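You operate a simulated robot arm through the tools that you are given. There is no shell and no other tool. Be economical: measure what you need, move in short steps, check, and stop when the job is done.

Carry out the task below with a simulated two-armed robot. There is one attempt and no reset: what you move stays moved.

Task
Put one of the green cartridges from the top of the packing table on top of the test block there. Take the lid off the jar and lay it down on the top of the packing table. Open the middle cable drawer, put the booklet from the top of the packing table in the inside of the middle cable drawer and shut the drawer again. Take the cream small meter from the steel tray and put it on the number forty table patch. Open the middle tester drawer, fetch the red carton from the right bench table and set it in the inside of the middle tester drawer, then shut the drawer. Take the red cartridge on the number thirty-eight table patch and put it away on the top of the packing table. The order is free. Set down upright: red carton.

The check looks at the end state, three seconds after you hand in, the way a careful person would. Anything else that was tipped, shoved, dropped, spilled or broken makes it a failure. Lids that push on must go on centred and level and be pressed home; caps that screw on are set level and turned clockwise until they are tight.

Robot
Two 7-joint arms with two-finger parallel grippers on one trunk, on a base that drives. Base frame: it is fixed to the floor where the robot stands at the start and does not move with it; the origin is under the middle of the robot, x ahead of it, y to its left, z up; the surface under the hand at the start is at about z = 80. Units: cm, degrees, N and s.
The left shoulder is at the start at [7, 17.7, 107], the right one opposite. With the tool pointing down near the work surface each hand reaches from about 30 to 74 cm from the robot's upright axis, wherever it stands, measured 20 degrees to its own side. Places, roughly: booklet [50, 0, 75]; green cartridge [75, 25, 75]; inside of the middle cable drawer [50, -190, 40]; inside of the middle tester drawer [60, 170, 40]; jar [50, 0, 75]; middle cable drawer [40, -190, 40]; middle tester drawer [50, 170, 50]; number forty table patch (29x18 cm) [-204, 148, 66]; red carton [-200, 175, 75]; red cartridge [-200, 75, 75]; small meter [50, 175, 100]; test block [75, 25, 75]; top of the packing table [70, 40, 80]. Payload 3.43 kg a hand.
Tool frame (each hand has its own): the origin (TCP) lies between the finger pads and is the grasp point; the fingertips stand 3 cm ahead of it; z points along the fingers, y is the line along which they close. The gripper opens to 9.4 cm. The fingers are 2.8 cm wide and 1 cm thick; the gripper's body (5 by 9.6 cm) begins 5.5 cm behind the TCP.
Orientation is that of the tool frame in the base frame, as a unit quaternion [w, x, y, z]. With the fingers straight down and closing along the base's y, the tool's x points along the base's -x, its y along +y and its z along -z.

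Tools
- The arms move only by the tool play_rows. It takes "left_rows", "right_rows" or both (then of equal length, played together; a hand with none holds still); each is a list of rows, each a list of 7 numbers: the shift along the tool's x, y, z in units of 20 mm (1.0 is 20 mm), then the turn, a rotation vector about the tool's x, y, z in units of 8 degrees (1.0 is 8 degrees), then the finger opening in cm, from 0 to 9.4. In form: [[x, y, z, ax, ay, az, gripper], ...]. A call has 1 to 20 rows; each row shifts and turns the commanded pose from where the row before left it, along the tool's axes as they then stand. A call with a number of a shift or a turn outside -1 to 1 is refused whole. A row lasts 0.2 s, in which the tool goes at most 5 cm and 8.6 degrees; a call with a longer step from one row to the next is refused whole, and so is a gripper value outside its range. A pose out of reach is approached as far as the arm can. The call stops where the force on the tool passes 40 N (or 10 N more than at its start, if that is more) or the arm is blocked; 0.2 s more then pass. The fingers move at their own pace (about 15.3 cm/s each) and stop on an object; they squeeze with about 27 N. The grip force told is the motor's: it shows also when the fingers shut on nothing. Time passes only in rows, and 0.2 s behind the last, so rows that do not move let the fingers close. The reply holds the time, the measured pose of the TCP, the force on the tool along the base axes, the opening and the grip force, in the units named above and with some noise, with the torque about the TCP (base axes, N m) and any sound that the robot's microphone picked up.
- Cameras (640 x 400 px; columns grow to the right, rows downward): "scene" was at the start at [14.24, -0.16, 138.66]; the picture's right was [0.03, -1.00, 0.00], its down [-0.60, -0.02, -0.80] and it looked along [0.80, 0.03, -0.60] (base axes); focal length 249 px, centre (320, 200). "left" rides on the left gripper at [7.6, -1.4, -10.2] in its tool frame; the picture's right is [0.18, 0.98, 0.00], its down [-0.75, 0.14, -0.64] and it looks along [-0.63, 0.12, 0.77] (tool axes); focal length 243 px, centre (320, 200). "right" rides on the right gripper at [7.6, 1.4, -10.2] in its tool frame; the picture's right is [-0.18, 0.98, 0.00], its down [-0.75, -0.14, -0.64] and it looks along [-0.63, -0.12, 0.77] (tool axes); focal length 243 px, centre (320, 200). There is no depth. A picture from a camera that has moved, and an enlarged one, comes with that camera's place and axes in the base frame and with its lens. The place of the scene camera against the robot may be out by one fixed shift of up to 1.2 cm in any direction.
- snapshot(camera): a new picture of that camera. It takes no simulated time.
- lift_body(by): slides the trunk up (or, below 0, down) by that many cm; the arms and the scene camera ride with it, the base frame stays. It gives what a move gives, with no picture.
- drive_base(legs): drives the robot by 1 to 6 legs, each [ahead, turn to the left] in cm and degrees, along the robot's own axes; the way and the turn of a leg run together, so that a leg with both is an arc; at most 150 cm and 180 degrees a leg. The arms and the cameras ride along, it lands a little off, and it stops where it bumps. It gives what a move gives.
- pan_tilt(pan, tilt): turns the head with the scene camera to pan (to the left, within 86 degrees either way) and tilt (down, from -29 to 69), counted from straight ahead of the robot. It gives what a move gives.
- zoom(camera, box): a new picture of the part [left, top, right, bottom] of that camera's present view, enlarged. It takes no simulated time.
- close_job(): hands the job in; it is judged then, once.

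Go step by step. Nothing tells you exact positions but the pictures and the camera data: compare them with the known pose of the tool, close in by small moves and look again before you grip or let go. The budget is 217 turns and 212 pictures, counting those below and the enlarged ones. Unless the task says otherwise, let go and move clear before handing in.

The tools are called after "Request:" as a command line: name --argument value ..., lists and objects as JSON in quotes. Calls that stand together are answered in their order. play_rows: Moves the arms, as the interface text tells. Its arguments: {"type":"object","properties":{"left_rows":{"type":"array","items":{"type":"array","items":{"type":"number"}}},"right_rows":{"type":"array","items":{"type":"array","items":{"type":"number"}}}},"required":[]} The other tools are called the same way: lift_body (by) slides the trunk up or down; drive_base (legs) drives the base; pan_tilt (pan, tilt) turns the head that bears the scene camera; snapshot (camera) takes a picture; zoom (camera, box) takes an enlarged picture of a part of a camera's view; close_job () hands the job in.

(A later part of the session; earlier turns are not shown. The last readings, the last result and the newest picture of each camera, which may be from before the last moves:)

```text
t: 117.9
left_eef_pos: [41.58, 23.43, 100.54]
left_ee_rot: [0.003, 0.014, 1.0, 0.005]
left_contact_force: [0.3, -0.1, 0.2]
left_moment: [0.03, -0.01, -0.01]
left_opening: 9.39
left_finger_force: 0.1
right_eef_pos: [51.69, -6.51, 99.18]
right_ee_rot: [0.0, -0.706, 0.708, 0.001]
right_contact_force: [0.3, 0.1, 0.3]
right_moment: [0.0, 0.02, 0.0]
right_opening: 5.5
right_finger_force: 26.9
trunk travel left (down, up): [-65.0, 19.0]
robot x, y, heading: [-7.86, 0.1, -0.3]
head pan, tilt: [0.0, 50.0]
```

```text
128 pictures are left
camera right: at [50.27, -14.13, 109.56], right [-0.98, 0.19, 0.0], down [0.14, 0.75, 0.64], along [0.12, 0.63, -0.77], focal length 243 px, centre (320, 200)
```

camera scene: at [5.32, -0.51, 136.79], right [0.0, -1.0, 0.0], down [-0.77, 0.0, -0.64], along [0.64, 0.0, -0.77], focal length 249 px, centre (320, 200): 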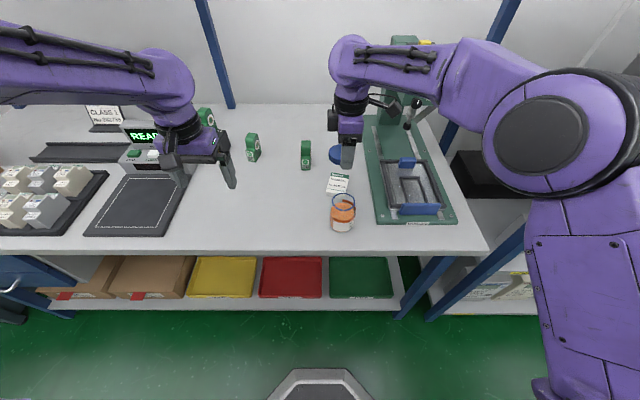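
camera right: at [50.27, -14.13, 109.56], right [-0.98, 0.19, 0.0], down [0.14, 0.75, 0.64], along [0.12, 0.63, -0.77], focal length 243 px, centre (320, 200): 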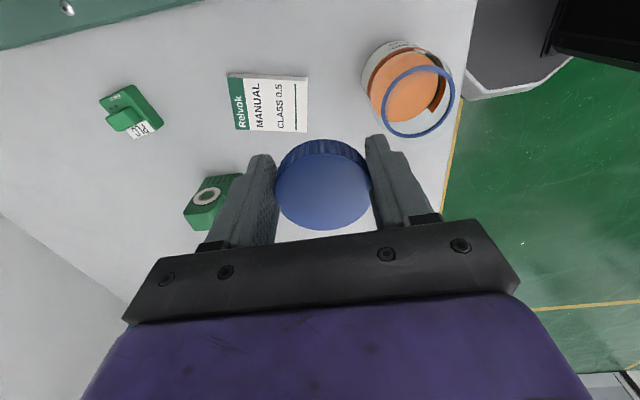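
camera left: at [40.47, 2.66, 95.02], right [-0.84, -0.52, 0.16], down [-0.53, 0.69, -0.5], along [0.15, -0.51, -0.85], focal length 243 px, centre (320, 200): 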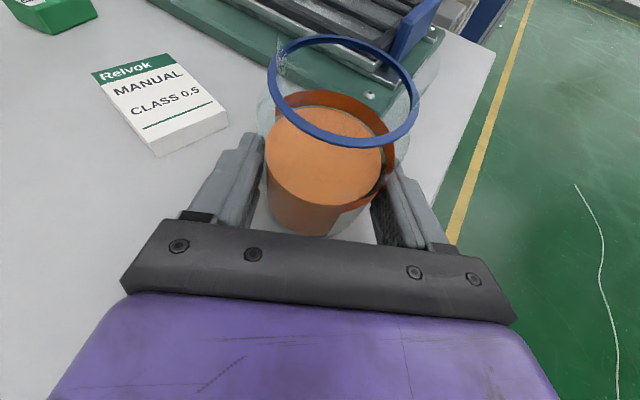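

Jar is upright. Move the lid to the free spot near (49,7) and lower to 86.

Request:
play_rows --right_rows '[[-0.9, 0.17, 0, 0, 0, 0, 4], [-0.9, 0.17, 0, 0, 0, 0, 4], [-0.9, 0.17, 0, 0, 0, 0, 4], [-0.9, 0.17, 0, 0, 0, 0, 4], [-0.9, 0.17, 0, 0, 0, 0, 4], [-0.9, 0.17, 0, 0, 0, 0, 4], [-0.9, 0.17, 0, 0, 0, 0, 4], [-0.45, 0.16, 0, 0, 0, 0, 4], [0, 0, 0.9, 0, 0, 0, 4], [0, 0, 0.9, 0, 0, 0, 4], [0, 0, 0.9, 0, 0, 0, 4], [0, 0, 0.9, 0, 0, 0, 4], [0, 0, 0.9, 0, 0, 0, 4], [0, 0, 0.9, 0, 0, 0, 4], [0, 0, 0.9, 0, 0, 0, 4]]'

Request:
snapshot --camera "scene"

Request:
snapshot --camera "right"

```text
t: 121.1
left_eef_pos: [41.5, 23.64, 100.48]
left_ee_rot: [0.003, 0.014, 1.0, 0.005]
left_contact_force: [-0.4, 0.3, 0.3]
left_moment: [0.02, -0.04, -0.04]
left_opening: 9.43
left_finger_force: 0.0
right_eef_pos: [49.07, 7.08, 86.51]
right_ee_rot: [-0.003, -0.707, 0.707, -0.001]
right_contact_force: [-0.1, 0.1, 0.2]
right_moment: [0.05, 0.03, -0.05]
right_opening: 5.5
right_finger_force: 27.4
trunk travel left (down, up): [-65.0, 19.0]
robot x, y, heading: [-7.81, 0.08, -0.4]
head pan, tilt: [0.0, 50.0]
```

```text
127 pictures are left
camera scene: at [5.28, -0.48, 136.79], right [0.0, -1.0, 0.0], down [-0.77, 0.0, -0.64], along [0.64, 0.0, -0.77], focal length 249 px, centre (320, 200)
```

scene: 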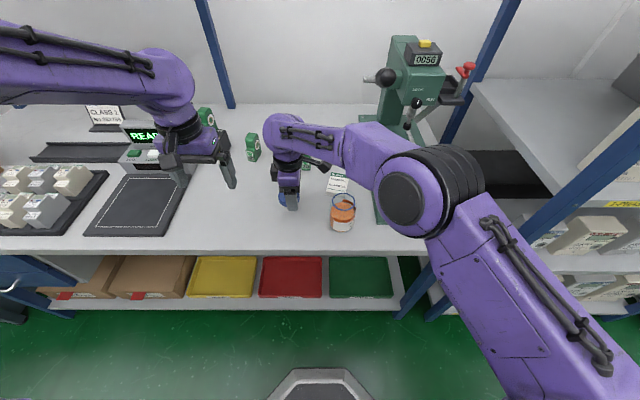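

```text
126 pictures are left
camera right: at [47.68, -0.64, 96.95], right [-0.98, 0.18, 0.0], down [0.14, 0.76, 0.64], along [0.12, 0.63, -0.77], focal length 243 px, centre (320, 200)
```

right: 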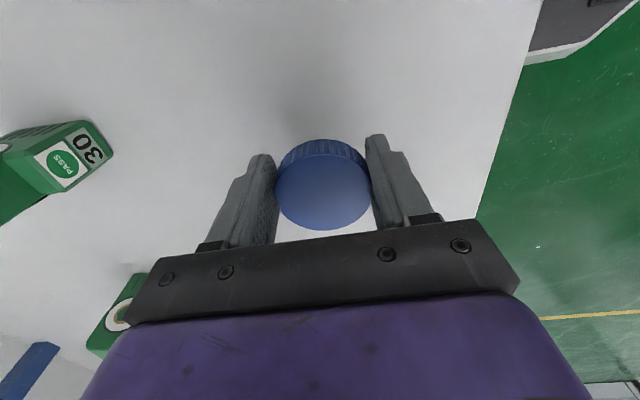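

Request:
play_rows --right_rows '[[0, 0, 0.4, 0, 0, 0, 4], [0, 0, 0.4, 0, 0, 0, 4], [0, 0, 0.3, 0, 0, 0, 4], [0, 0, 0.15, 0, 0, 0, 4], [0, 0, 0.1, 0, 0, 0, 4]]'

Request:
play_rows --right_rows '[[0, 0, 0.1, 0, 0, 0, 4], [0, 0, 0.08, 0, 0, 0, 4]]'

Request:
zoom --camera "scene" --box '[250, 150, 370, 240]'

```text
t: 122.3
left_eef_pos: [41.54, 23.48, 100.52]
left_ee_rot: [0.003, 0.014, 1.0, 0.005]
left_contact_force: [-0.3, 0.6, 0.1]
left_moment: [0.03, -0.02, -0.01]
left_opening: 9.37
left_finger_force: 0.1
right_eef_pos: [48.98, 7.12, 83.86]
right_ee_rot: [0.001, -0.706, 0.708, 0.0]
right_contact_force: [-0.1, 0.4, 0.1]
right_moment: [0.01, 0.01, -0.01]
right_opening: 5.49
right_finger_force: 26.7
trunk travel left (down, up): [-65.0, 19.0]
robot x, y, heading: [-7.91, -0.13, -0.2]
head pan, tilt: [0.0, 50.0]
```

```text
t: 122.9
left_eef_pos: [41.5, 23.41, 100.52]
left_ee_rot: [0.002, 0.013, 1.0, 0.005]
left_contact_force: [0.8, 0.8, 0.5]
left_moment: [-0.03, 0.01, -0.06]
left_opening: 9.41
left_finger_force: 0.1
right_eef_pos: [48.91, 7.01, 83.54]
right_ee_rot: [0.0, -0.706, 0.708, 0.0]
right_contact_force: [0.0, 0.1, -0.2]
right_moment: [-0.02, 0.03, 0.01]
right_opening: 5.51
right_finger_force: 27.5
trunk travel left (down, up): [-65.0, 19.0]
robot x, y, heading: [-7.94, -0.03, -0.2]
head pan, tilt: [0.0, 50.0]
```

```text
4.44 times, centred on (310, 195) of scene
camera zoom: at [5.24, -0.49, 136.79], right [0.0, -1.0, 0.0], down [-0.77, 0.0, -0.64], along [0.64, 0.0, -0.77], focal length 1106 px, centre (364, 222)
```

zoom: 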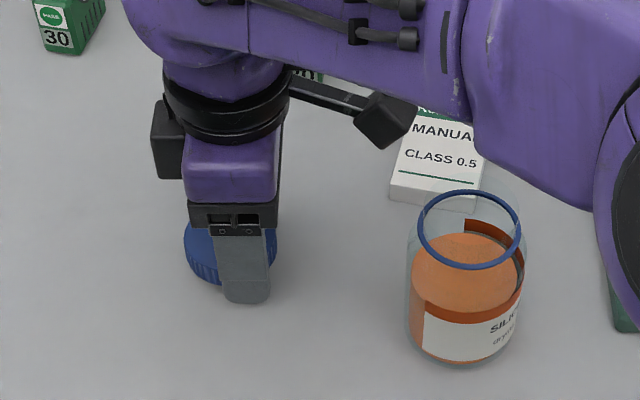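

Request:
play_rows --right_rows '[[0, 0, 0.08, 0, 0, 0, 4], [0, 0, 0.08, 0, 0, 0, 4], [0, 0, 0.06, 0, 0, 0, 4], [0, 0, 0.05, 0, 0, 0, 4]]'

```text
t: 123.9
left_eef_pos: [41.57, 23.59, 100.59]
left_ee_rot: [0.004, 0.014, 1.0, 0.005]
left_contact_force: [0.1, -0.1, -0.5]
left_moment: [0.01, 0.01, 0.03]
left_opening: 9.39
left_finger_force: 0.1
right_eef_pos: [48.87, 7.08, 83.09]
right_ee_rot: [0.0, -0.706, 0.708, 0.0]
right_contact_force: [0.7, 0.2, 0.2]
right_moment: [0.03, -0.01, 0.0]
right_opening: 5.51
right_finger_force: 26.8
trunk travel left (down, up): [-65.0, 19.0]
robot x, y, heading: [-7.99, -0.25, -0.3]
head pan, tilt: [0.0, 50.0]
```

Request:
play_rows --right_rows '[[0, 0, 0.05, 0, 0, 0, 4], [0, 0, 0.05, 0, 0, 0, 4], [0, 0, 0.05, 0, 0, 0, 4], [0, 0, 0, 0, 0, 0, 4]]'

```text
t: 124.9
left_eef_pos: [41.26, 23.53, 100.74]
left_ee_rot: [0.003, 0.014, 1.0, 0.005]
left_contact_force: [-0.7, 1.4, -0.5]
left_moment: [0.03, 0.01, 0.01]
left_opening: 9.4
left_finger_force: 0.1
right_eef_pos: [48.86, 7.19, 83.09]
right_ee_rot: [0.002, -0.706, 0.708, 0.0]
right_contact_force: [1.8, 1.1, 19.1]
right_moment: [-0.11, 0.52, 0.13]
right_opening: 5.48
right_finger_force: 27.0
trunk travel left (down, up): [-65.0, 19.0]
robot x, y, heading: [-8.19, 0.31, -0.4]
head pan, tilt: [0.0, 50.0]
```

Contact. Ease off, open, rise.

Request:
play_rows --right_rows '[[0, 0, -0.1, 0, 0, 0, 4], [0, 0, 0, 0, 0, 0, 6.2], [0, 0, 0, 0, 0, 0, 7.5], [0, 0, 0, 0, 0, 0, 8.5], [0, 0, -0.4, 0, 0, 0, 8.5], [0, 0, -0.9, 0, 0, 0, 8.5], [0, 0, -0.9, 0, 0, 0, 8.5], [0, 0, -0.9, 0, 0, 0, 8.5], [0, 0, -0.9, 0, 0, 0, 8.5], [0, 0, -0.9, 0, 0, 0, 8.5]]'

Request:
snapshot --camera "right"

```text
t: 127.1
left_eef_pos: [41.51, 23.47, 100.57]
left_ee_rot: [0.003, 0.014, 1.0, 0.005]
left_contact_force: [-0.3, -0.4, -0.3]
left_moment: [-0.02, -0.01, 0.0]
left_opening: 9.4
left_finger_force: 0.1
right_eef_pos: [48.89, 7.28, 92.91]
right_ee_rot: [0.0, -0.707, 0.707, 0.0]
right_contact_force: [-0.6, 0.6, -0.1]
right_moment: [-0.03, 0.05, 0.0]
right_opening: 8.47
right_finger_force: 0.0
trunk travel left (down, up): [-65.0, 19.0]
robot x, y, heading: [-7.75, -0.04, -0.2]
head pan, tilt: [0.0, 50.0]
```

```text
124 pictures are left
camera right: at [47.52, -0.38, 103.13], right [-0.98, 0.19, 0.0], down [0.14, 0.75, 0.64], along [0.12, 0.63, -0.77], focal length 243 px, centre (320, 200)
```

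right: 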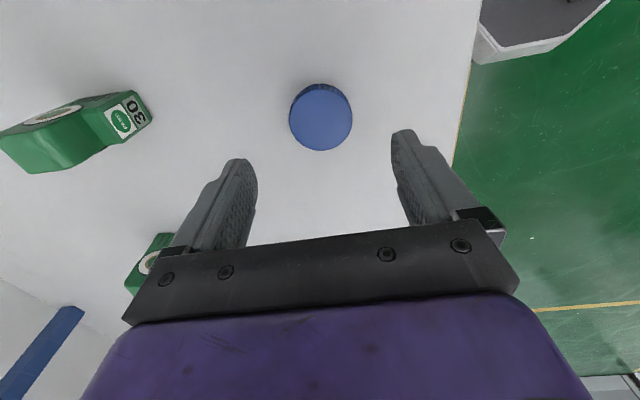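

Lid lies flat. Now the booklet (centre ≈(57.6,-5.9), yaw −13°): rotate the right hand and go above it.

Request:
play_rows --right_rows '[[0, 0, -0.9, 0, 0, 1, 7.5], [0, 0, -0.9, 0, 0, 1, 7.5], [0, 0, -0.9, 0, 0, 1, 7.5], [0, 0, 0, 0, 0, 1, 7.5], [0, 0, 0, 0, 0, 1, 7.5], [0, 0, 0, 0, 0, 1, 7.5], [0, 0, 0, 0, 0, 1, 7.5], [0, 0, 0, 0, 0, 1, 7.5], [0, 0, 0, 0, 0, 1, 7.5], [0, 0, 0, 0, 0, 1, 7.5], [0, 0, 0, 0, 0, 1, 7.5], [0, 0, 0, 0, 0, 1, 7.5], [0, 0, 0, 0, 0, 0.9, 7.5], [-0.82, -0.78, 0, 0, 0, 0, 7.5], [-0.82, -0.78, 0, 0, 0, 0, 7.5], [-0.82, -0.78, 0, 0, 0, 0, 7.5], [-0.82, -0.78, 0, 0, 0, 0, 7.5], [-0.82, -0.78, 0, 0, 0, 0, 7.5], [-0.82, -0.78, 0, 0, 0, 0, 7.5], [-0.8, -0.78, 0, 0, 0, 0, 7.5]]'

Request:
snapshot --camera "right"

```text
t: 131.3
left_eef_pos: [41.62, 23.57, 100.51]
left_ee_rot: [0.003, 0.014, 1.0, 0.006]
left_contact_force: [0.7, -0.1, 0.9]
left_moment: [-0.01, 0.02, 0.01]
left_opening: 9.4
left_finger_force: 0.0
right_eef_pos: [57.8, -6.14, 97.92]
right_ee_rot: [-0.001, 0.117, 0.993, 0.0]
right_contact_force: [0.4, 0.2, 0.1]
right_moment: [0.01, 0.02, 0.04]
right_opening: 7.49
right_finger_force: 0.0
trunk travel left (down, up): [-65.0, 19.0]
robot x, y, heading: [-8.32, -0.04, -0.4]
head pan, tilt: [0.0, 50.0]
```

```text
123 pictures are left
camera right: at [50.69, -3.11, 108.2], right [0.41, 0.91, 0.0], down [0.7, -0.31, 0.64], along [0.59, -0.26, -0.77], focal length 243 px, centre (320, 200)
```

right: 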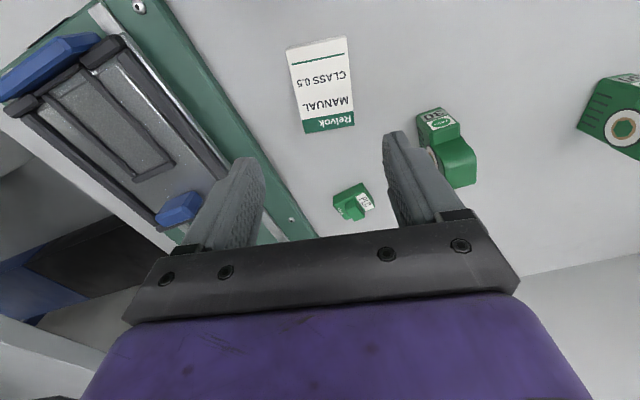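

Request:
play_rows --right_rows '[[0.2, 0.1, 0.9, 0, 0, 0.2, 7.5], [0, 0, 0.9, 0, 0, 0, 7.5], [0, 0, 0.9, 0, 0, 0, 7.5], [0, 0, 0.9, 0, 0, 0, 7.5], [0, 0, 0.9, 0, 0, 0, 7.5], [0, 0, 0.9, 0, 0, 0, 7.5], [0, 0, 0.7, 0, 0, 0, 7.5], [0, 0, 0, 0, 0, 0, 7.5]]'

Request:
snapshot --camera "right"

```text
t: 133.1
left_eef_pos: [41.46, 23.48, 100.54]
left_ee_rot: [0.002, 0.014, 1.0, 0.005]
left_contact_force: [0.3, -0.4, 0.2]
left_moment: [-0.01, -0.01, 0.02]
left_opening: 9.4
left_finger_force: 0.0
right_eef_pos: [57.38, -6.08, 86.02]
right_ee_rot: [-0.001, 0.13, 0.992, 0.001]
right_contact_force: [0.7, 1.2, 1.0]
right_moment: [-0.04, -0.01, 0.02]
right_opening: 7.48
right_finger_force: 0.0
trunk travel left (down, up): [-65.0, 19.0]
robot x, y, heading: [-8.33, 0.27, -0.0]
head pan, tilt: [0.0, 50.0]
```

```text
122 pictures are left
camera right: at [50.44, -2.7, 96.39], right [0.43, 0.9, 0.0], down [0.69, -0.33, 0.64], along [0.58, -0.28, -0.77], focal length 243 px, centre (320, 200)
```

right: 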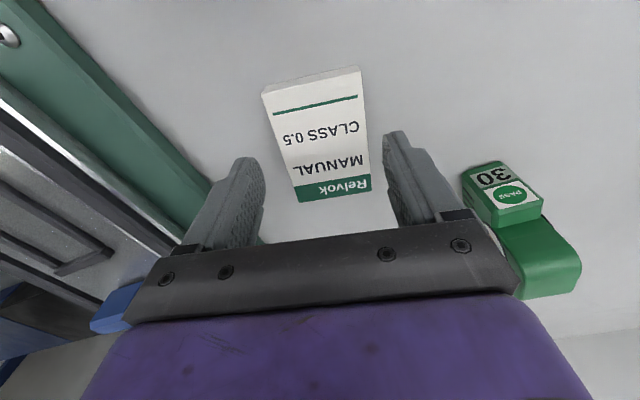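

Aligned. Lower to the table and grip the booklet.

Request:
play_rows --right_rows '[[0, 0.05, 0.5, 0, 0, 0, 7.5], [0, 0, 0.5, 0, 0, 0, 7.5], [0, 0, 0.3, 0, 0, 0, 7.5], [0, 0, 0, 0, 0, 0, 6], [0, 0, 0, 0, 0, 0, 4], [0, 0, 0, 0, 0, 0, 4], [0, 0, 0, 0, 0, 0, 4], [0, 0, -0.4, 0, 0, 0, 4], [0, 0, -0.8, 0, 0, 0, 4], [0, 0, -0.9, 0, 0, 0, 4], [0, 0, -0.9, 0, 0, 0, 4], [0, 0, -0.9, 0, 0, 0, 4], [0, 0, -0.9, 0, 0, 0, 4], [0, 0, -0.9, 0, 0, 0, 4], [0, 0, -0.9, 0, 0, 0, 4], [0, 0, -0.9, 0, 0, 0, 4]]'

Request:
snapshot --camera "right"

```text
t: 136.5
left_eef_pos: [41.54, 23.63, 100.58]
left_ee_rot: [0.003, 0.013, 1.0, 0.005]
left_contact_force: [-0.2, 0.0, -0.1]
left_moment: [-0.02, -0.01, -0.01]
left_opening: 9.41
left_finger_force: 0.1
right_eef_pos: [57.17, -5.85, 98.76]
right_ee_rot: [0.0, 0.13, 0.992, 0.0]
right_contact_force: [0.1, 0.5, -0.2]
right_moment: [-0.02, 0.01, -0.01]
right_opening: 5.7
right_finger_force: 26.9
trunk travel left (down, up): [-65.0, 19.0]
robot x, y, heading: [-7.91, 0.41, -0.7]
head pan, tilt: [0.0, 50.0]
```

```text
121 pictures are left
camera right: at [50.18, -2.63, 108.96], right [0.43, 0.9, 0.0], down [0.69, -0.33, 0.64], along [0.58, -0.28, -0.77], focal length 243 px, centre (320, 200)
```

right: 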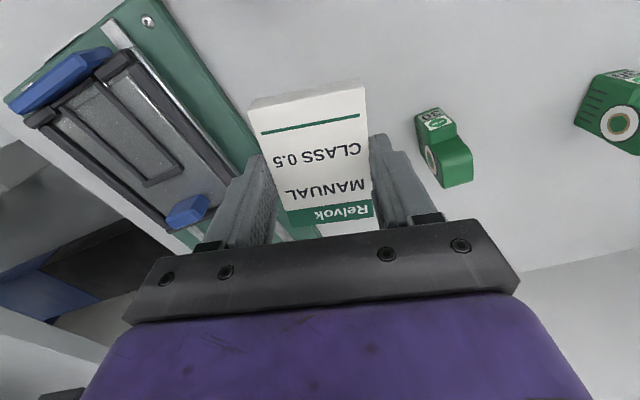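

Booklet is held. Now back off, and drive to the cable drawers on the right (y≈-190).

Request:
drive_base --legs '[[-42, 0], [0, -90], [130, 0]]'

Request:
pan_tilt --pan 45 --tilt 30

Request:
snapshot --camera "scene"

Request:
pan_tilt --pan 0 --tilt 30

Request:
snapshot --camera "scene"

```text
t: 149.1
left_eef_pos: [-22.24, -180.84, 100.69]
left_ee_rot: [0.006, 0.703, 0.711, 0.002]
left_contact_force: [0.3, -0.3, -0.3]
left_moment: [-0.01, 0.0, -0.02]
left_opening: 9.39
left_finger_force: 0.1
right_eef_pos: [-50.96, -197.6, 98.52]
right_ee_rot: [0.0, 0.78, 0.625, 0.0]
right_contact_force: [-0.3, -1.0, -0.3]
right_moment: [0.02, -0.01, -0.03]
right_opening: 5.7
right_finger_force: 27.1
trunk travel left (down, up): [-65.0, 19.0]
robot x, y, heading: [-47.53, -132.37, -87.7]
head pan, tilt: [0.0, 50.0]
```

```text
t: 150.3
left_eef_pos: [-22.07, -180.8, 100.51]
left_ee_rot: [0.005, 0.702, 0.712, 0.002]
left_contact_force: [-0.8, 0.0, -0.2]
left_moment: [-0.01, -0.02, -0.01]
left_opening: 9.37
left_finger_force: 0.1
right_eef_pos: [-50.91, -197.44, 98.5]
right_ee_rot: [0.0, 0.78, 0.625, 0.0]
right_contact_force: [0.1, 0.1, 0.5]
right_moment: [0.02, 0.04, 0.0]
right_opening: 5.72
right_finger_force: 27.2
trunk travel left (down, up): [-65.0, 19.0]
robot x, y, heading: [-47.4, -132.13, -87.8]
head pan, tilt: [45.0, 30.0]
```

```text
120 pictures are left
camera scene: at [-40.35, -143.8, 139.74], right [-0.68, -0.73, 0.0], down [-0.37, 0.34, -0.87], along [0.63, -0.59, -0.5], focal length 249 px, centre (320, 200)
```

scene: 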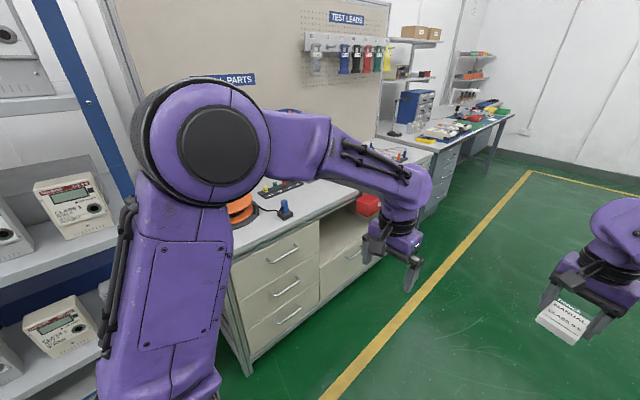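

```text
t: 151.4
left_eef_pos: [-22.1, -180.78, 100.76]
left_ee_rot: [0.005, 0.703, 0.711, 0.002]
left_contact_force: [0.0, -0.7, -0.4]
left_moment: [-0.01, -0.01, 0.04]
left_opening: 9.39
left_finger_force: 0.1
right_eef_pos: [-50.96, -197.51, 98.62]
right_ee_rot: [-0.001, 0.781, 0.624, 0.0]
right_contact_force: [0.4, 0.0, -1.1]
right_moment: [0.0, -0.02, 0.01]
right_opening: 5.72
right_finger_force: 26.9
trunk travel left (down, up): [-65.0, 19.0]
robot x, y, heading: [-47.76, -132.08, -88.0]
head pan, tilt: [0.0, 30.0]
```

```text
119 pictures are left
camera scene: at [-46.63, -146.67, 139.74], right [-1.0, -0.04, 0.0], down [-0.02, 0.5, -0.87], along [0.03, -0.87, -0.5], focal length 249 px, centre (320, 200)
```

scene: 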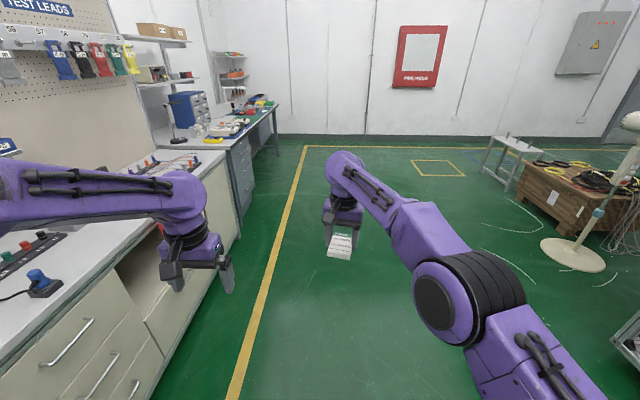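

This cream cabinet has three drawers (handles about z=70, 50, 29 at y≈-186). Drive on to y≈-206 and turn to face it.

Request:
drive_base --legs '[[74, 0], [-5, 0], [0, 88]]'

Request:
pan_tilt --pan 15 --tilt 50

Request:
snapshot --camera "scene"

```text
t: 159.6
left_eef_pos: [4.76, -176.83, 100.47]
left_ee_rot: [0.003, 0.015, 1.0, 0.005]
left_contact_force: [0.4, -0.9, 0.1]
left_moment: [0.01, -0.02, 0.02]
left_opening: 9.4
left_finger_force: 0.1
right_eef_pos: [20.39, -206.24, 98.54]
right_ee_rot: [0.0, 0.131, 0.991, 0.0]
right_contact_force: [-0.4, 0.5, -0.6]
right_moment: [0.0, -0.02, 0.0]
right_opening: 5.73
right_finger_force: 28.1
trunk travel left (down, up): [-65.0, 19.0]
robot x, y, heading: [-44.77, -200.31, -0.4]
head pan, tilt: [0.0, 30.0]
```

```text
t: 160.4
left_eef_pos: [4.82, -176.92, 100.6]
left_ee_rot: [0.003, 0.015, 1.0, 0.005]
left_contact_force: [-0.3, 0.1, -0.6]
left_moment: [0.01, 0.01, 0.03]
left_opening: 9.39
left_finger_force: 0.1
right_eef_pos: [20.42, -206.29, 98.55]
right_ee_rot: [0.0, 0.13, 0.991, -0.001]
right_contact_force: [-0.5, -0.3, -1.6]
right_moment: [0.0, -0.02, -0.05]
right_opening: 5.7
right_finger_force: 27.3
trunk travel left (down, up): [-65.0, 19.0]
robot x, y, heading: [-45.17, -199.88, -0.4]
head pan, tilt: [15.0, 50.0]
```

```text
118 pictures are left
camera scene: at [-31.76, -198.78, 136.8], right [0.25, -0.97, 0.0], down [-0.74, -0.19, -0.64], along [0.62, 0.16, -0.77], focal length 249 px, centre (320, 200)
```

scene: 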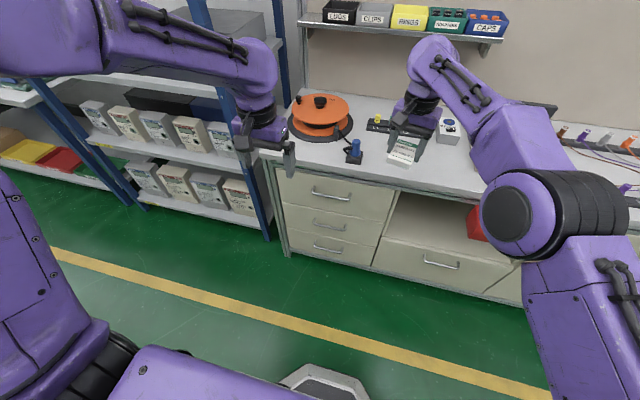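

Middle handle ≈(28,-187.6,47). I'll pull the right hand in and turn the left hand horizontal with fingers closing vertically.

Request:
play_rows --left_rows '[[0, 0, 0, 0, -0.95, 0, 6], [0, 0, 0, 0, -0.95, 0, 6], [0, 0, 0, 0, -0.95, 0, 6], [0, 0, 0, 0, -0.95, 0, 6], [0, 0, 0, 0, -0.95, 0, 6], [0, 0, 0, 0, -0.95, 0, 6], [0, 0, 0, 0, -0.95, 0, 6], [0, 0, 0, 0, -0.95, 0, 6], [0, 0, 0, 0, -0.95, 0, 6], [0, 0, 0, 0, -0.95, 0, 6], [0, 0, 0, 0, -0.95, 0, 6], [0, 0, 0, 0, -0.8, 0, 6]]' --right_rows '[[1, -0.8, 0, 0, 0, 0, 4], [1, -0.8, 0, 0, 0, 0, 4], [1, -0.8, 0, 0, 0, 0, 4], [1, -0.8, 0, 0, 0, 0, 4], [1, -0.8, 0, 0, 0, 0, 4], [1, -0.8, 0, 0, 0, 0, 4], [1, -0.8, 0, 0, 0, 0, 4], [1, -0.8, 0, 0, 0, 0, 4], [1, -0.8, 0, 0, 0, 0, 4], [0, 0, 0, 0, 0, 0, 4], [0, 0, 0, 0, 0, 0, 4], [0, 0, 0, 0, 0, 0, 4]]'

Request:
play_rows --left_rows '[[0, 0, 0, 0, 0, -0.95, 6], [0, 0, 0, 0, 0, -0.95, 6], [0, 0, 0, 0, 0, -0.95, 6], [0, 0, 0, 0, 0, -0.95, 6], [0, 0, 0, 0, 0, -0.95, 6], [0, 0, 0, 0, 0, -0.95, 6], [0, 0, 0, 0, 0, -0.95, 6], [0, 0, 0, 0, 0, -0.95, 6], [0, 0, 0, 0, 0, -0.95, 6], [0, 0, 0, 0, 0, -0.95, 6], [0, 0, 0, 0, 0, -0.95, 6], [0, 0, 0, 0, 0, -0.8, 6]]'

Request:
lift_body --by -50

Request:
pan_tilt --pan 10 --tilt 35

Request:
snapshot --camera "scene"

Request:
snapshot --camera "left"

```text
t: 163.0
left_eef_pos: [6.12, -178.25, 99.77]
left_ee_rot: [0.69, 0.016, 0.723, -0.009]
left_contact_force: [-0.9, 0.1, 0.4]
left_moment: [-0.03, 0.0, 0.01]
left_opening: 5.99
left_finger_force: 0.1
left hand out of reach, approached as far as the arm can: row 9, 10, 12
right_eef_pos: [-0.39, -215.92, 98.44]
right_ee_rot: [0.0, 0.132, 0.991, 0.003]
right_contact_force: [0.5, -0.6, 0.0]
right_moment: [0.06, 0.05, -0.04]
right_opening: 5.71
right_finger_force: 26.9
trunk travel left (down, up): [-65.0, 19.0]
robot x, y, heading: [-44.67, -200.07, -0.3]
head pan, tilt: [15.0, 50.0]
```

```text
t: 165.6
left_eef_pos: [5.92, -183.04, 106.41]
left_ee_rot: [0.494, -0.49, 0.512, -0.504]
left_contact_force: [0.3, -0.6, 0.3]
left_moment: [-0.02, -0.01, 0.04]
left_opening: 6.0
left_finger_force: 0.1
left hand out of reach, approached as far as the arm can: row 1, 2, 3, 4, 5, 6, 7, 8, 9, 10, 11, 12
right_eef_pos: [-0.4, -215.54, 98.42]
right_ee_rot: [-0.001, 0.13, 0.992, 0.001]
right_contact_force: [-0.6, 0.2, -0.7]
right_moment: [0.04, 0.02, -0.01]
right_opening: 5.71
right_finger_force: 27.0
trunk travel left (down, up): [-65.0, 19.0]
robot x, y, heading: [-44.8, -200.23, -0.3]
head pan, tilt: [15.0, 50.0]
```

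```text
refused: -50 is not a number from -40 to 40
```

```text
t: 166.4
left_eef_pos: [5.8, -182.88, 106.38]
left_ee_rot: [0.494, -0.489, 0.512, -0.505]
left_contact_force: [-0.3, -1.1, 0.6]
left_moment: [0.01, 0.01, -0.04]
left_opening: 6.02
left_finger_force: 0.1
right_eef_pos: [-0.6, -215.36, 98.58]
right_ee_rot: [0.001, 0.13, 0.992, -0.001]
right_contact_force: [-0.9, 0.3, -1.3]
right_moment: [0.01, 0.03, 0.02]
right_opening: 5.71
right_finger_force: 26.9
trunk travel left (down, up): [-65.0, 19.0]
robot x, y, heading: [-44.76, -200.43, -0.5]
head pan, tilt: [10.0, 35.0]
```

```text
117 pictures are left
camera scene: at [-30.56, -199.2, 138.96], right [0.17, -0.99, 0.0], down [-0.57, -0.1, -0.82], along [0.81, 0.14, -0.57], focal length 249 px, centre (320, 200)
```

scene: 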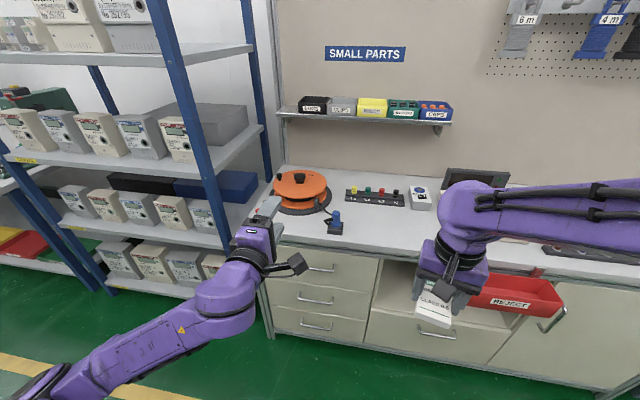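

```text
116 pictures are left
camera left: at [-4.54, -190.14, 107.67], right [-0.01, -0.17, -0.99], down [-0.62, 0.78, -0.13], along [0.79, 0.61, -0.11], focal length 243 px, centre (320, 200)
```

left: 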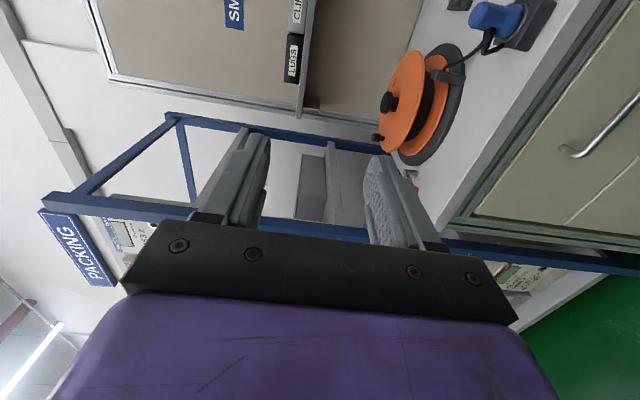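

Orientation is right. Lower the trunk in two steps so the left hand comes to handle height.

Request:
lift_body --by -40

Request:
lift_body --by -19

Request:
snapshot --camera "scene"

Request:
snapshot --camera "left"

```text
t: 170.2
left_eef_pos: [5.81, -182.91, 66.41]
left_ee_rot: [0.495, -0.489, 0.512, -0.505]
left_contact_force: [0.1, 0.1, 0.2]
left_moment: [0.01, -0.03, 0.01]
left_opening: 6.01
left_finger_force: 0.1
right_eef_pos: [-0.51, -215.42, 58.48]
right_ee_rot: [0.0, 0.131, 0.991, 0.0]
right_contact_force: [-0.7, -0.6, 0.1]
right_moment: [-0.02, 0.06, 0.06]
right_opening: 5.71
right_finger_force: 26.9
trunk travel left (down, up): [-25.0, 59.0]
robot x, y, heading: [-44.65, -199.75, -0.3]
head pan, tilt: [10.0, 35.0]
```

```text
t: 172.3
left_eef_pos: [5.91, -182.89, 47.32]
left_ee_rot: [0.494, -0.489, 0.512, -0.504]
left_contact_force: [-0.1, 0.4, 0.0]
left_moment: [-0.04, -0.03, 0.03]
left_opening: 6.01
left_finger_force: 0.0
right_eef_pos: [-0.56, -215.4, 39.54]
right_ee_rot: [0.001, 0.13, 0.992, 0.0]
right_contact_force: [-0.6, 0.0, -0.1]
right_moment: [0.01, 0.0, 0.01]
right_opening: 5.7
right_finger_force: 27.7
trunk travel left (down, up): [-6.0, 78.0]
robot x, y, heading: [-44.83, -199.96, -0.2]
head pan, tilt: [10.0, 35.0]
```

```text
115 pictures are left
camera scene: at [-30.56, -199.24, 79.97], right [0.17, -0.99, 0.0], down [-0.57, -0.1, -0.82], along [0.81, 0.14, -0.57], focal length 249 px, centre (320, 200)
```

scene: 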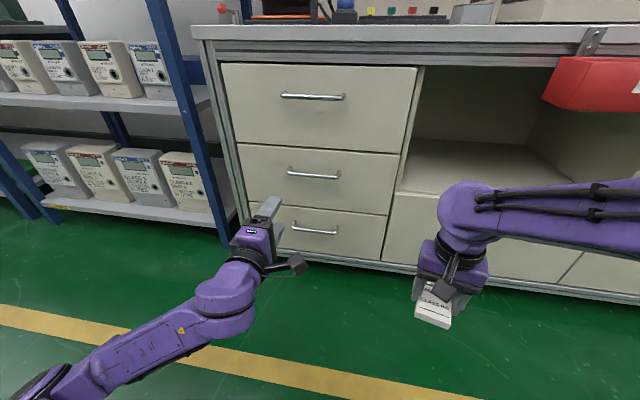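

```text
114 pictures are left
camera left: at [-4.56, -190.18, 48.69], right [-0.01, -0.17, -0.99], down [-0.62, 0.78, -0.13], along [0.79, 0.61, -0.11], focal length 243 px, centre (320, 200)
```

left: 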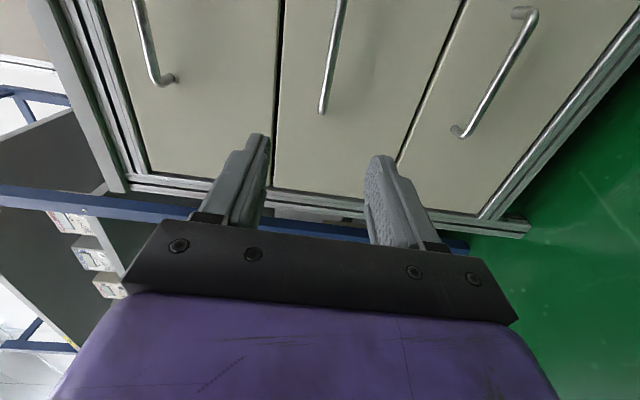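

The handle bar lines up in height. Shift the hand 2 cm right and drive 13 cm ahead, then look.

Request:
play_rows --left_rows '[[0.5, 0, 0, 0, 0, 0, 6], [0.5, 0, 0, 0, 0, 0, 6], [0.3, 0, 0, 0, 0, 0, 6]]'

Request:
drive_base --legs '[[13, 0]]'

Request:
snapshot --camera "scene"

Request:
snapshot --camera "left"

```text
t: 173.1
left_eef_pos: [5.91, -185.4, 47.79]
left_ee_rot: [0.492, -0.49, 0.514, -0.503]
left_contact_force: [-0.3, 0.2, -0.5]
left_moment: [-0.02, -0.02, 0.0]
left_opening: 5.99
left_finger_force: 0.1
left hand out of reach, approached as far as the arm can: row 2
right_eef_pos: [-0.51, -215.35, 39.42]
right_ee_rot: [-0.001, 0.131, 0.991, 0.0]
right_contact_force: [0.0, 0.3, -1.1]
right_moment: [-0.01, -0.02, 0.03]
right_opening: 5.71
right_finger_force: 27.2
trunk travel left (down, up): [-6.0, 78.0]
robot x, y, heading: [-44.78, -200.21, -0.5]
head pan, tilt: [10.0, 35.0]
```

```text
t: 174.4
left_eef_pos: [19.23, -185.38, 47.67]
left_ee_rot: [0.492, -0.49, 0.515, -0.503]
left_contact_force: [0.3, -0.5, 0.6]
left_moment: [0.01, 0.02, 0.04]
left_opening: 5.98
left_finger_force: 0.2
right_eef_pos: [12.6, -215.56, 39.41]
right_ee_rot: [0.0, 0.132, 0.991, 0.0]
right_contact_force: [0.3, 1.3, 0.0]
right_moment: [0.01, 0.01, 0.0]
right_opening: 5.71
right_finger_force: 27.5
trunk travel left (down, up): [-6.0, 78.0]
robot x, y, heading: [-31.41, -200.48, -0.4]
head pan, tilt: [10.0, 35.0]
```

```text
113 pictures are left
camera scene: at [-17.39, -199.36, 79.97], right [0.17, -0.99, 0.0], down [-0.57, -0.1, -0.82], along [0.81, 0.14, -0.57], focal length 249 px, centre (320, 200)
```

scene: 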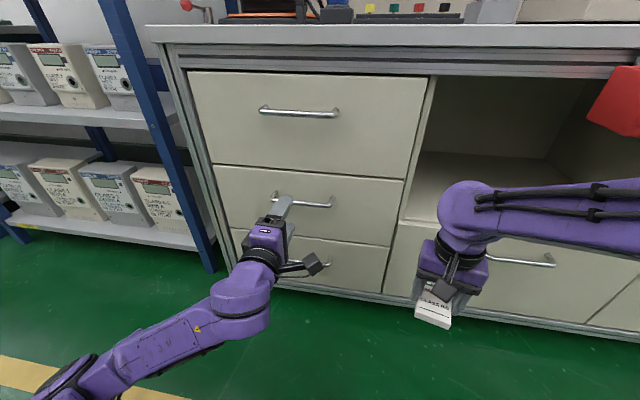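

```text
112 pictures are left
camera left: at [8.66, -192.69, 49.1], right [-0.02, -0.17, -0.99], down [-0.61, 0.78, -0.13], along [0.79, 0.6, -0.12], focal length 243 px, centre (320, 200)
```

left: 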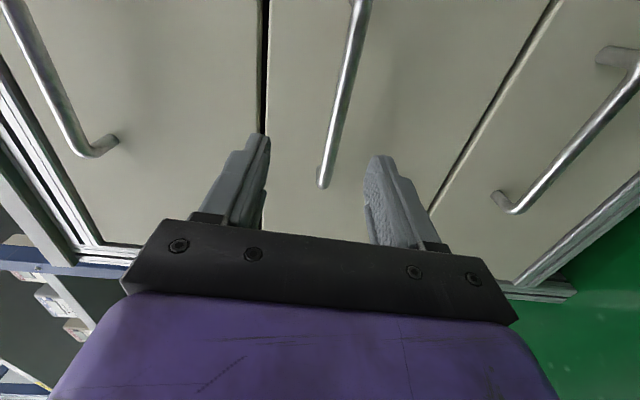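

Bar is at x≈28, z≈46.5. Lower 0.8 cm, retract the right hand a little, then drive 7 cm ahead.

Request:
play_rows --left_rows '[[0, 0.2, 0, 0, 0, 0, 6], [0, 0.2, 0, 0, 0, 0, 6], [0, 0, 0, 0, 0, 0, 6]]' --right_rows '[[0.9, 0, 0, 0, 0, 0, 4], [0.9, 0, 0, 0, 0, 0, 4], [0.9, 0, 0, 0, 0, 0, 4]]'

Request:
drive_base --legs '[[7, 0]]'

Request:
snapshot --camera "left"

Request:
zoom --camera "scene" --box '[200, 140, 400, 300]'

```text
t: 175.2
left_eef_pos: [19.14, -185.39, 47.46]
left_ee_rot: [0.49, -0.491, 0.517, -0.502]
left_contact_force: [0.6, -0.4, 0.4]
left_moment: [0.01, -0.01, 0.02]
left_opening: 5.99
left_finger_force: 0.0
left hand out of reach, approached as far as the arm can: row 2
right_eef_pos: [7.47, -214.42, 39.57]
right_ee_rot: [0.0, 0.13, 0.991, -0.001]
right_contact_force: [0.2, 0.3, -0.2]
right_moment: [0.0, 0.03, 0.01]
right_opening: 5.72
right_finger_force: 27.3
trunk travel left (down, up): [-6.0, 78.0]
robot x, y, heading: [-31.74, -200.34, -0.3]
head pan, tilt: [10.0, 35.0]
```

```text
t: 176.2
left_eef_pos: [26.17, -185.44, 47.47]
left_ee_rot: [0.49, -0.49, 0.517, -0.503]
left_contact_force: [0.2, -0.2, -0.2]
left_moment: [0.02, -0.01, 0.0]
left_opening: 6.01
left_finger_force: 0.1
right_eef_pos: [14.61, -214.55, 39.5]
right_ee_rot: [0.0, 0.133, 0.991, -0.001]
right_contact_force: [-0.4, 0.0, -0.3]
right_moment: [0.01, -0.04, -0.02]
right_opening: 5.71
right_finger_force: 27.4
trunk travel left (down, up): [-6.0, 78.0]
robot x, y, heading: [-24.84, -200.12, -0.7]
head pan, tilt: [10.0, 35.0]
```

```text
111 pictures are left
camera left: at [15.71, -192.74, 48.85], right [-0.02, -0.17, -0.99], down [-0.61, 0.78, -0.12], along [0.79, 0.6, -0.12], focal length 243 px, centre (320, 200)
```

left: 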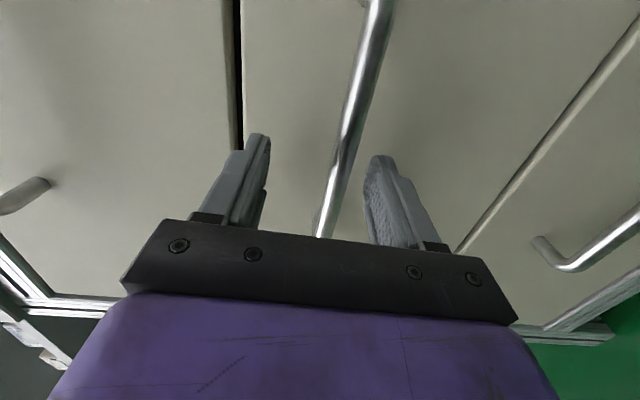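

```text
2.50 times, centred on (300, 220) of scene
camera zoom: at [-10.29, -199.46, 79.97], right [0.16, -0.99, 0.0], down [-0.57, -0.09, -0.82], along [0.81, 0.13, -0.57], focal length 622 px, centre (370, 150)
```

zoom: 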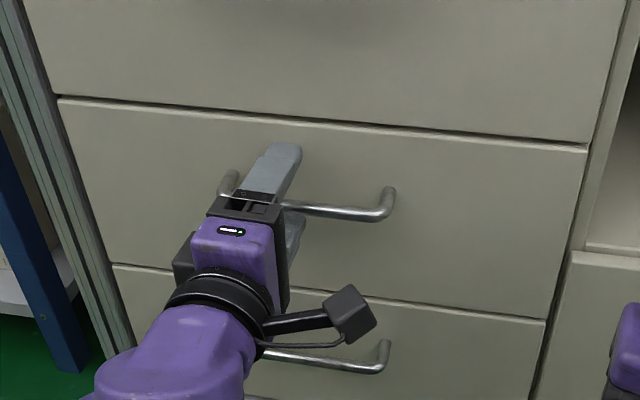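

Bar is between the fingers. Close and pull by driving back.

Request:
play_rows --left_rows '[[0, 0, 0, 0, 0, 0, 3], [0, 0, 0, 0, 0, 0, 1], [0, 0, 0, 0, 0, 0, 0], [0, 0, 0, 0, 0, 0, 0]]'

Request:
drive_base --legs '[[-10, 0]]'

Request:
snapshot --camera "scene"

```text
t: 176.9
left_eef_pos: [26.26, -185.54, 46.43]
left_ee_rot: [0.483, -0.495, 0.525, -0.497]
left_contact_force: [-3.0, 4.1, -18.6]
left_moment: [-0.82, 0.24, 0.0]
left_opening: 1.2
left_finger_force: 27.5
right_eef_pos: [14.57, -214.59, 39.54]
right_ee_rot: [-0.001, 0.132, 0.991, -0.001]
right_contact_force: [0.0, 0.2, -1.0]
right_moment: [0.01, 0.0, 0.02]
right_opening: 5.73
right_finger_force: 26.4
trunk travel left (down, up): [-6.0, 78.0]
robot x, y, heading: [-24.71, -200.57, -0.6]
head pan, tilt: [10.0, 35.0]
stopped in row 3 (left hand): the force on the tool passed its limit at 50 N (the readings are from after the stop); the commanded pose is now the measured one
```

```text
t: 178.1
left_eef_pos: [16.16, -185.47, 46.44]
left_ee_rot: [0.482, -0.495, 0.525, -0.498]
left_contact_force: [-0.6, -0.9, -36.4]
left_moment: [-1.23, 0.37, 0.34]
left_opening: 1.14
left_finger_force: 45.2
right_eef_pos: [4.52, -214.3, 39.3]
right_ee_rot: [-0.001, 0.132, 0.991, -0.001]
right_contact_force: [0.4, -0.6, -1.4]
right_moment: [-0.01, 0.01, -0.01]
right_opening: 5.71
right_finger_force: 27.0
trunk travel left (down, up): [-6.0, 78.0]
robot x, y, heading: [-34.48, -200.42, -0.6]
head pan, tilt: [10.0, 35.0]
```

```text
109 pictures are left
camera scene: at [-20.12, -199.25, 79.89], right [0.16, -0.99, 0.0], down [-0.57, -0.1, -0.82], along [0.81, 0.13, -0.58], focal length 249 px, centre (320, 200)
```

scene: 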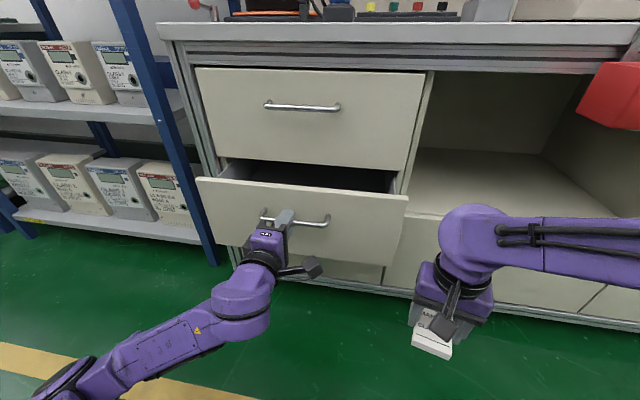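

The drawer opens. Ease the vertical load and pull another 13 cm.

Request:
play_rows --left_rows '[[0, 0.15, 0, 0, 0, 0, 0], [0, 0.1, 0, 0, 0, 0, 0]]'

Request:
drive_base --legs '[[-13, 0]]'

Request:
snapshot --camera "scene"

```text
t: 178.7
left_eef_pos: [15.97, -185.49, 46.5]
left_ee_rot: [0.482, -0.493, 0.525, -0.498]
left_contact_force: [1.2, -4.5, 3.8]
left_moment: [-1.24, 0.05, 0.88]
left_opening: 1.19
left_finger_force: 45.0
right_eef_pos: [4.54, -214.4, 39.57]
right_ee_rot: [0.0, 0.132, 0.991, 0.0]
right_contact_force: [0.5, 1.3, 0.4]
right_moment: [-0.01, -0.03, 0.01]
right_opening: 5.71
right_finger_force: 26.4
trunk travel left (down, up): [-6.0, 78.0]
robot x, y, heading: [-34.58, -200.27, -0.6]
head pan, tilt: [10.0, 35.0]
```

```text
t: 179.9
left_eef_pos: [3.06, -185.33, 46.45]
left_ee_rot: [0.484, -0.493, 0.525, -0.498]
left_contact_force: [-0.5, -25.2, 13.0]
left_moment: [-1.33, -0.17, -0.8]
left_opening: 1.17
left_finger_force: 45.1
right_eef_pos: [-8.46, -214.22, 39.6]
right_ee_rot: [0.0, 0.131, 0.991, 0.001]
right_contact_force: [-0.7, 0.0, -0.5]
right_moment: [0.04, -0.03, -0.02]
right_opening: 5.69
right_finger_force: 26.7
trunk travel left (down, up): [-6.0, 78.0]
robot x, y, heading: [-47.61, -199.88, -0.2]
head pan, tilt: [10.0, 35.0]
```

```text
108 pictures are left
camera scene: at [-33.38, -199.37, 80.0], right [0.17, -0.99, 0.0], down [-0.56, -0.09, -0.82], along [0.81, 0.14, -0.57], focal length 249 px, centre (320, 200)
```

scene: 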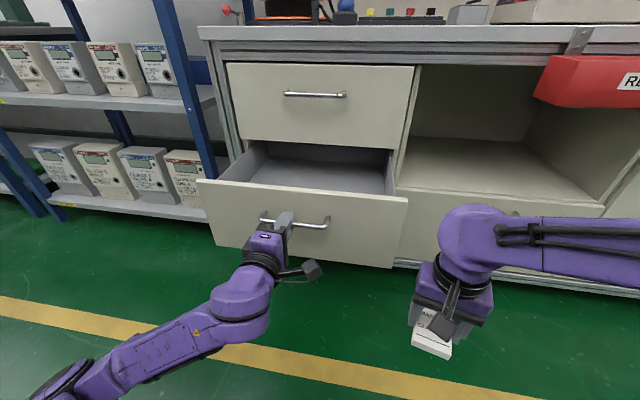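

Open ~23 cm. Release the handle, draw the left hand back, raise the trunk.

Request:
play_rows --left_rows '[[0, 0, 0, 0, 0, 0, 3], [0, 0, 0, 0, 0, 0, 6], [0, 0, 0, 0, 0, 0, 6], [0, 0, -0.5, 0, 0, 0, 6], [0, 0, -0.8, 0, 0, 0, 6], [0, 0, -0.9, 0, 0, 0, 6], [0, 0, -0.9, 0, 0, 0, 6], [0, 0, -0.9, 0, 0, 0, 6]]'

Request:
snapshot --camera "scene"

```text
t: 181.7
left_eef_pos: [2.38, -185.49, 46.28]
left_ee_rot: [0.482, -0.494, 0.525, -0.498]
left_contact_force: [0.2, 0.4, 0.2]
left_moment: [0.0, 0.01, -0.03]
left_opening: 6.01
left_finger_force: 0.1
left hand out of reach, approached as far as the arm can: row 5, 6, 7, 8
right_eef_pos: [-8.4, -214.19, 39.54]
right_ee_rot: [0.0, 0.13, 0.992, 0.0]
right_contact_force: [-0.2, -0.3, -1.5]
right_moment: [0.03, -0.01, -0.01]
right_opening: 5.72
right_finger_force: 26.7
trunk travel left (down, up): [-6.0, 78.0]
robot x, y, heading: [-47.51, -199.9, -0.2]
head pan, tilt: [10.0, 35.0]
```

```text
107 pictures are left
camera scene: at [-33.28, -199.23, 79.97], right [0.17, -0.99, 0.0], down [-0.57, -0.1, -0.82], along [0.81, 0.14, -0.57], focal length 249 px, centre (320, 200)
```

scene: 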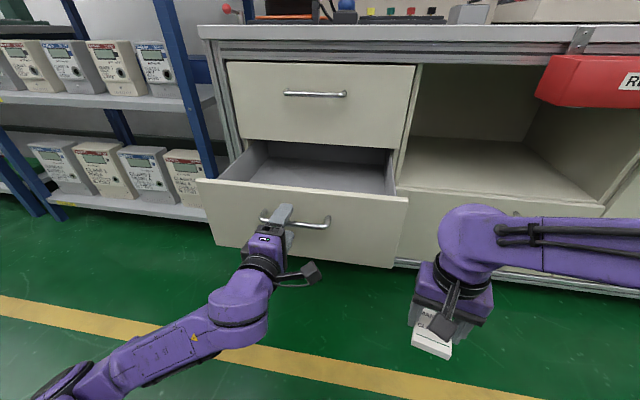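

The arm can't retract further, so back the base up, raise the trunk and turn 28° left so the drawer lies on the right arm's side.

Request:
drive_base --legs '[[-8, 0]]'

Request:
lift_body --by 38

Request:
drive_base --legs '[[0, 28]]'

Request:
pan_tilt --pan -20 --tilt 48

Request:
snapshot --camera "scene"

```text
t: 182.8
left_eef_pos: [-5.69, -185.27, 46.36]
left_ee_rot: [0.483, -0.494, 0.524, -0.498]
left_contact_force: [0.2, -0.3, 0.1]
left_moment: [-0.01, 0.03, -0.01]
left_opening: 5.99
left_finger_force: 0.0
right_eef_pos: [-16.64, -214.15, 39.5]
right_ee_rot: [0.0, 0.13, 0.991, 0.0]
right_contact_force: [-0.4, 0.1, -0.1]
right_moment: [0.02, -0.02, 0.02]
right_opening: 5.71
right_finger_force: 27.1
trunk travel left (down, up): [-6.0, 78.0]
robot x, y, heading: [-55.98, -200.28, -0.4]
head pan, tilt: [10.0, 35.0]
```

```text
t: 186.5
left_eef_pos: [-5.75, -185.29, 84.28]
left_ee_rot: [0.482, -0.495, 0.524, -0.498]
left_contact_force: [0.1, -0.2, -0.2]
left_moment: [-0.02, 0.01, -0.01]
left_opening: 6.01
left_finger_force: 0.1
right_eef_pos: [-16.51, -214.13, 77.45]
right_ee_rot: [0.001, 0.131, 0.991, 0.001]
right_contact_force: [0.3, 0.5, -1.3]
right_moment: [0.01, 0.02, 0.03]
right_opening: 5.73
right_finger_force: 26.6
trunk travel left (down, up): [-44.0, 40.0]
robot x, y, heading: [-55.76, -200.35, -0.5]
head pan, tilt: [10.0, 35.0]
```

```text
t: 188.3
left_eef_pos: [-18.36, -163.64, 84.41]
left_ee_rot: [-0.588, 0.605, -0.391, 0.367]
left_contact_force: [1.1, 0.6, 0.2]
left_moment: [0.0, 0.01, -0.01]
left_opening: 6.02
left_finger_force: 0.2
right_eef_pos: [-14.61, -194.18, 77.59]
right_ee_rot: [0.0, -0.112, 0.994, 0.0]
right_contact_force: [-1.1, 0.0, -0.8]
right_moment: [0.0, 0.02, -0.03]
right_opening: 5.7
right_finger_force: 26.6
trunk travel left (down, up): [-44.0, 40.0]
robot x, y, heading: [-55.65, -200.11, 27.2]
head pan, tilt: [10.0, 35.0]
```

```text
t: 189.2
left_eef_pos: [-18.44, -163.7, 84.39]
left_ee_rot: [-0.588, 0.605, -0.39, 0.368]
left_contact_force: [-1.4, 0.4, -0.2]
left_moment: [0.0, -0.02, 0.0]
left_opening: 6.02
left_finger_force: 0.2
right_eef_pos: [-14.43, -194.23, 77.52]
right_ee_rot: [0.0, -0.112, 0.994, 0.0]
right_contact_force: [0.0, 0.6, -0.9]
right_moment: [0.01, 0.0, 0.02]
right_opening: 5.74
right_finger_force: 27.4
trunk travel left (down, up): [-44.0, 40.0]
robot x, y, heading: [-55.68, -199.96, 27.1]
head pan, tilt: [-20.0, 48.0]
```

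```text
106 pictures are left
camera scene: at [-42.85, -197.27, 116.07], right [0.13, -0.99, 0.0], down [-0.74, -0.1, -0.67], along [0.66, 0.09, -0.74], focal length 249 px, centre (320, 200)
```

scene: 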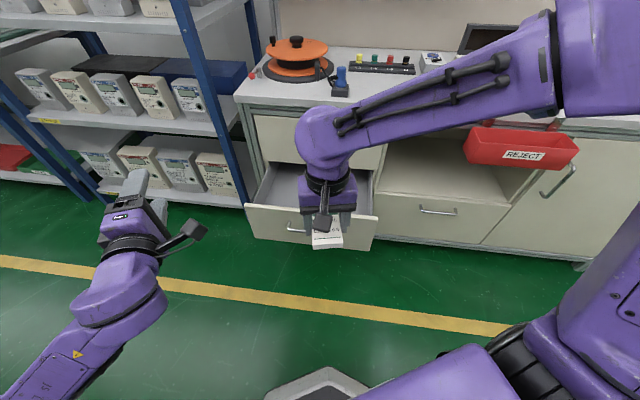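

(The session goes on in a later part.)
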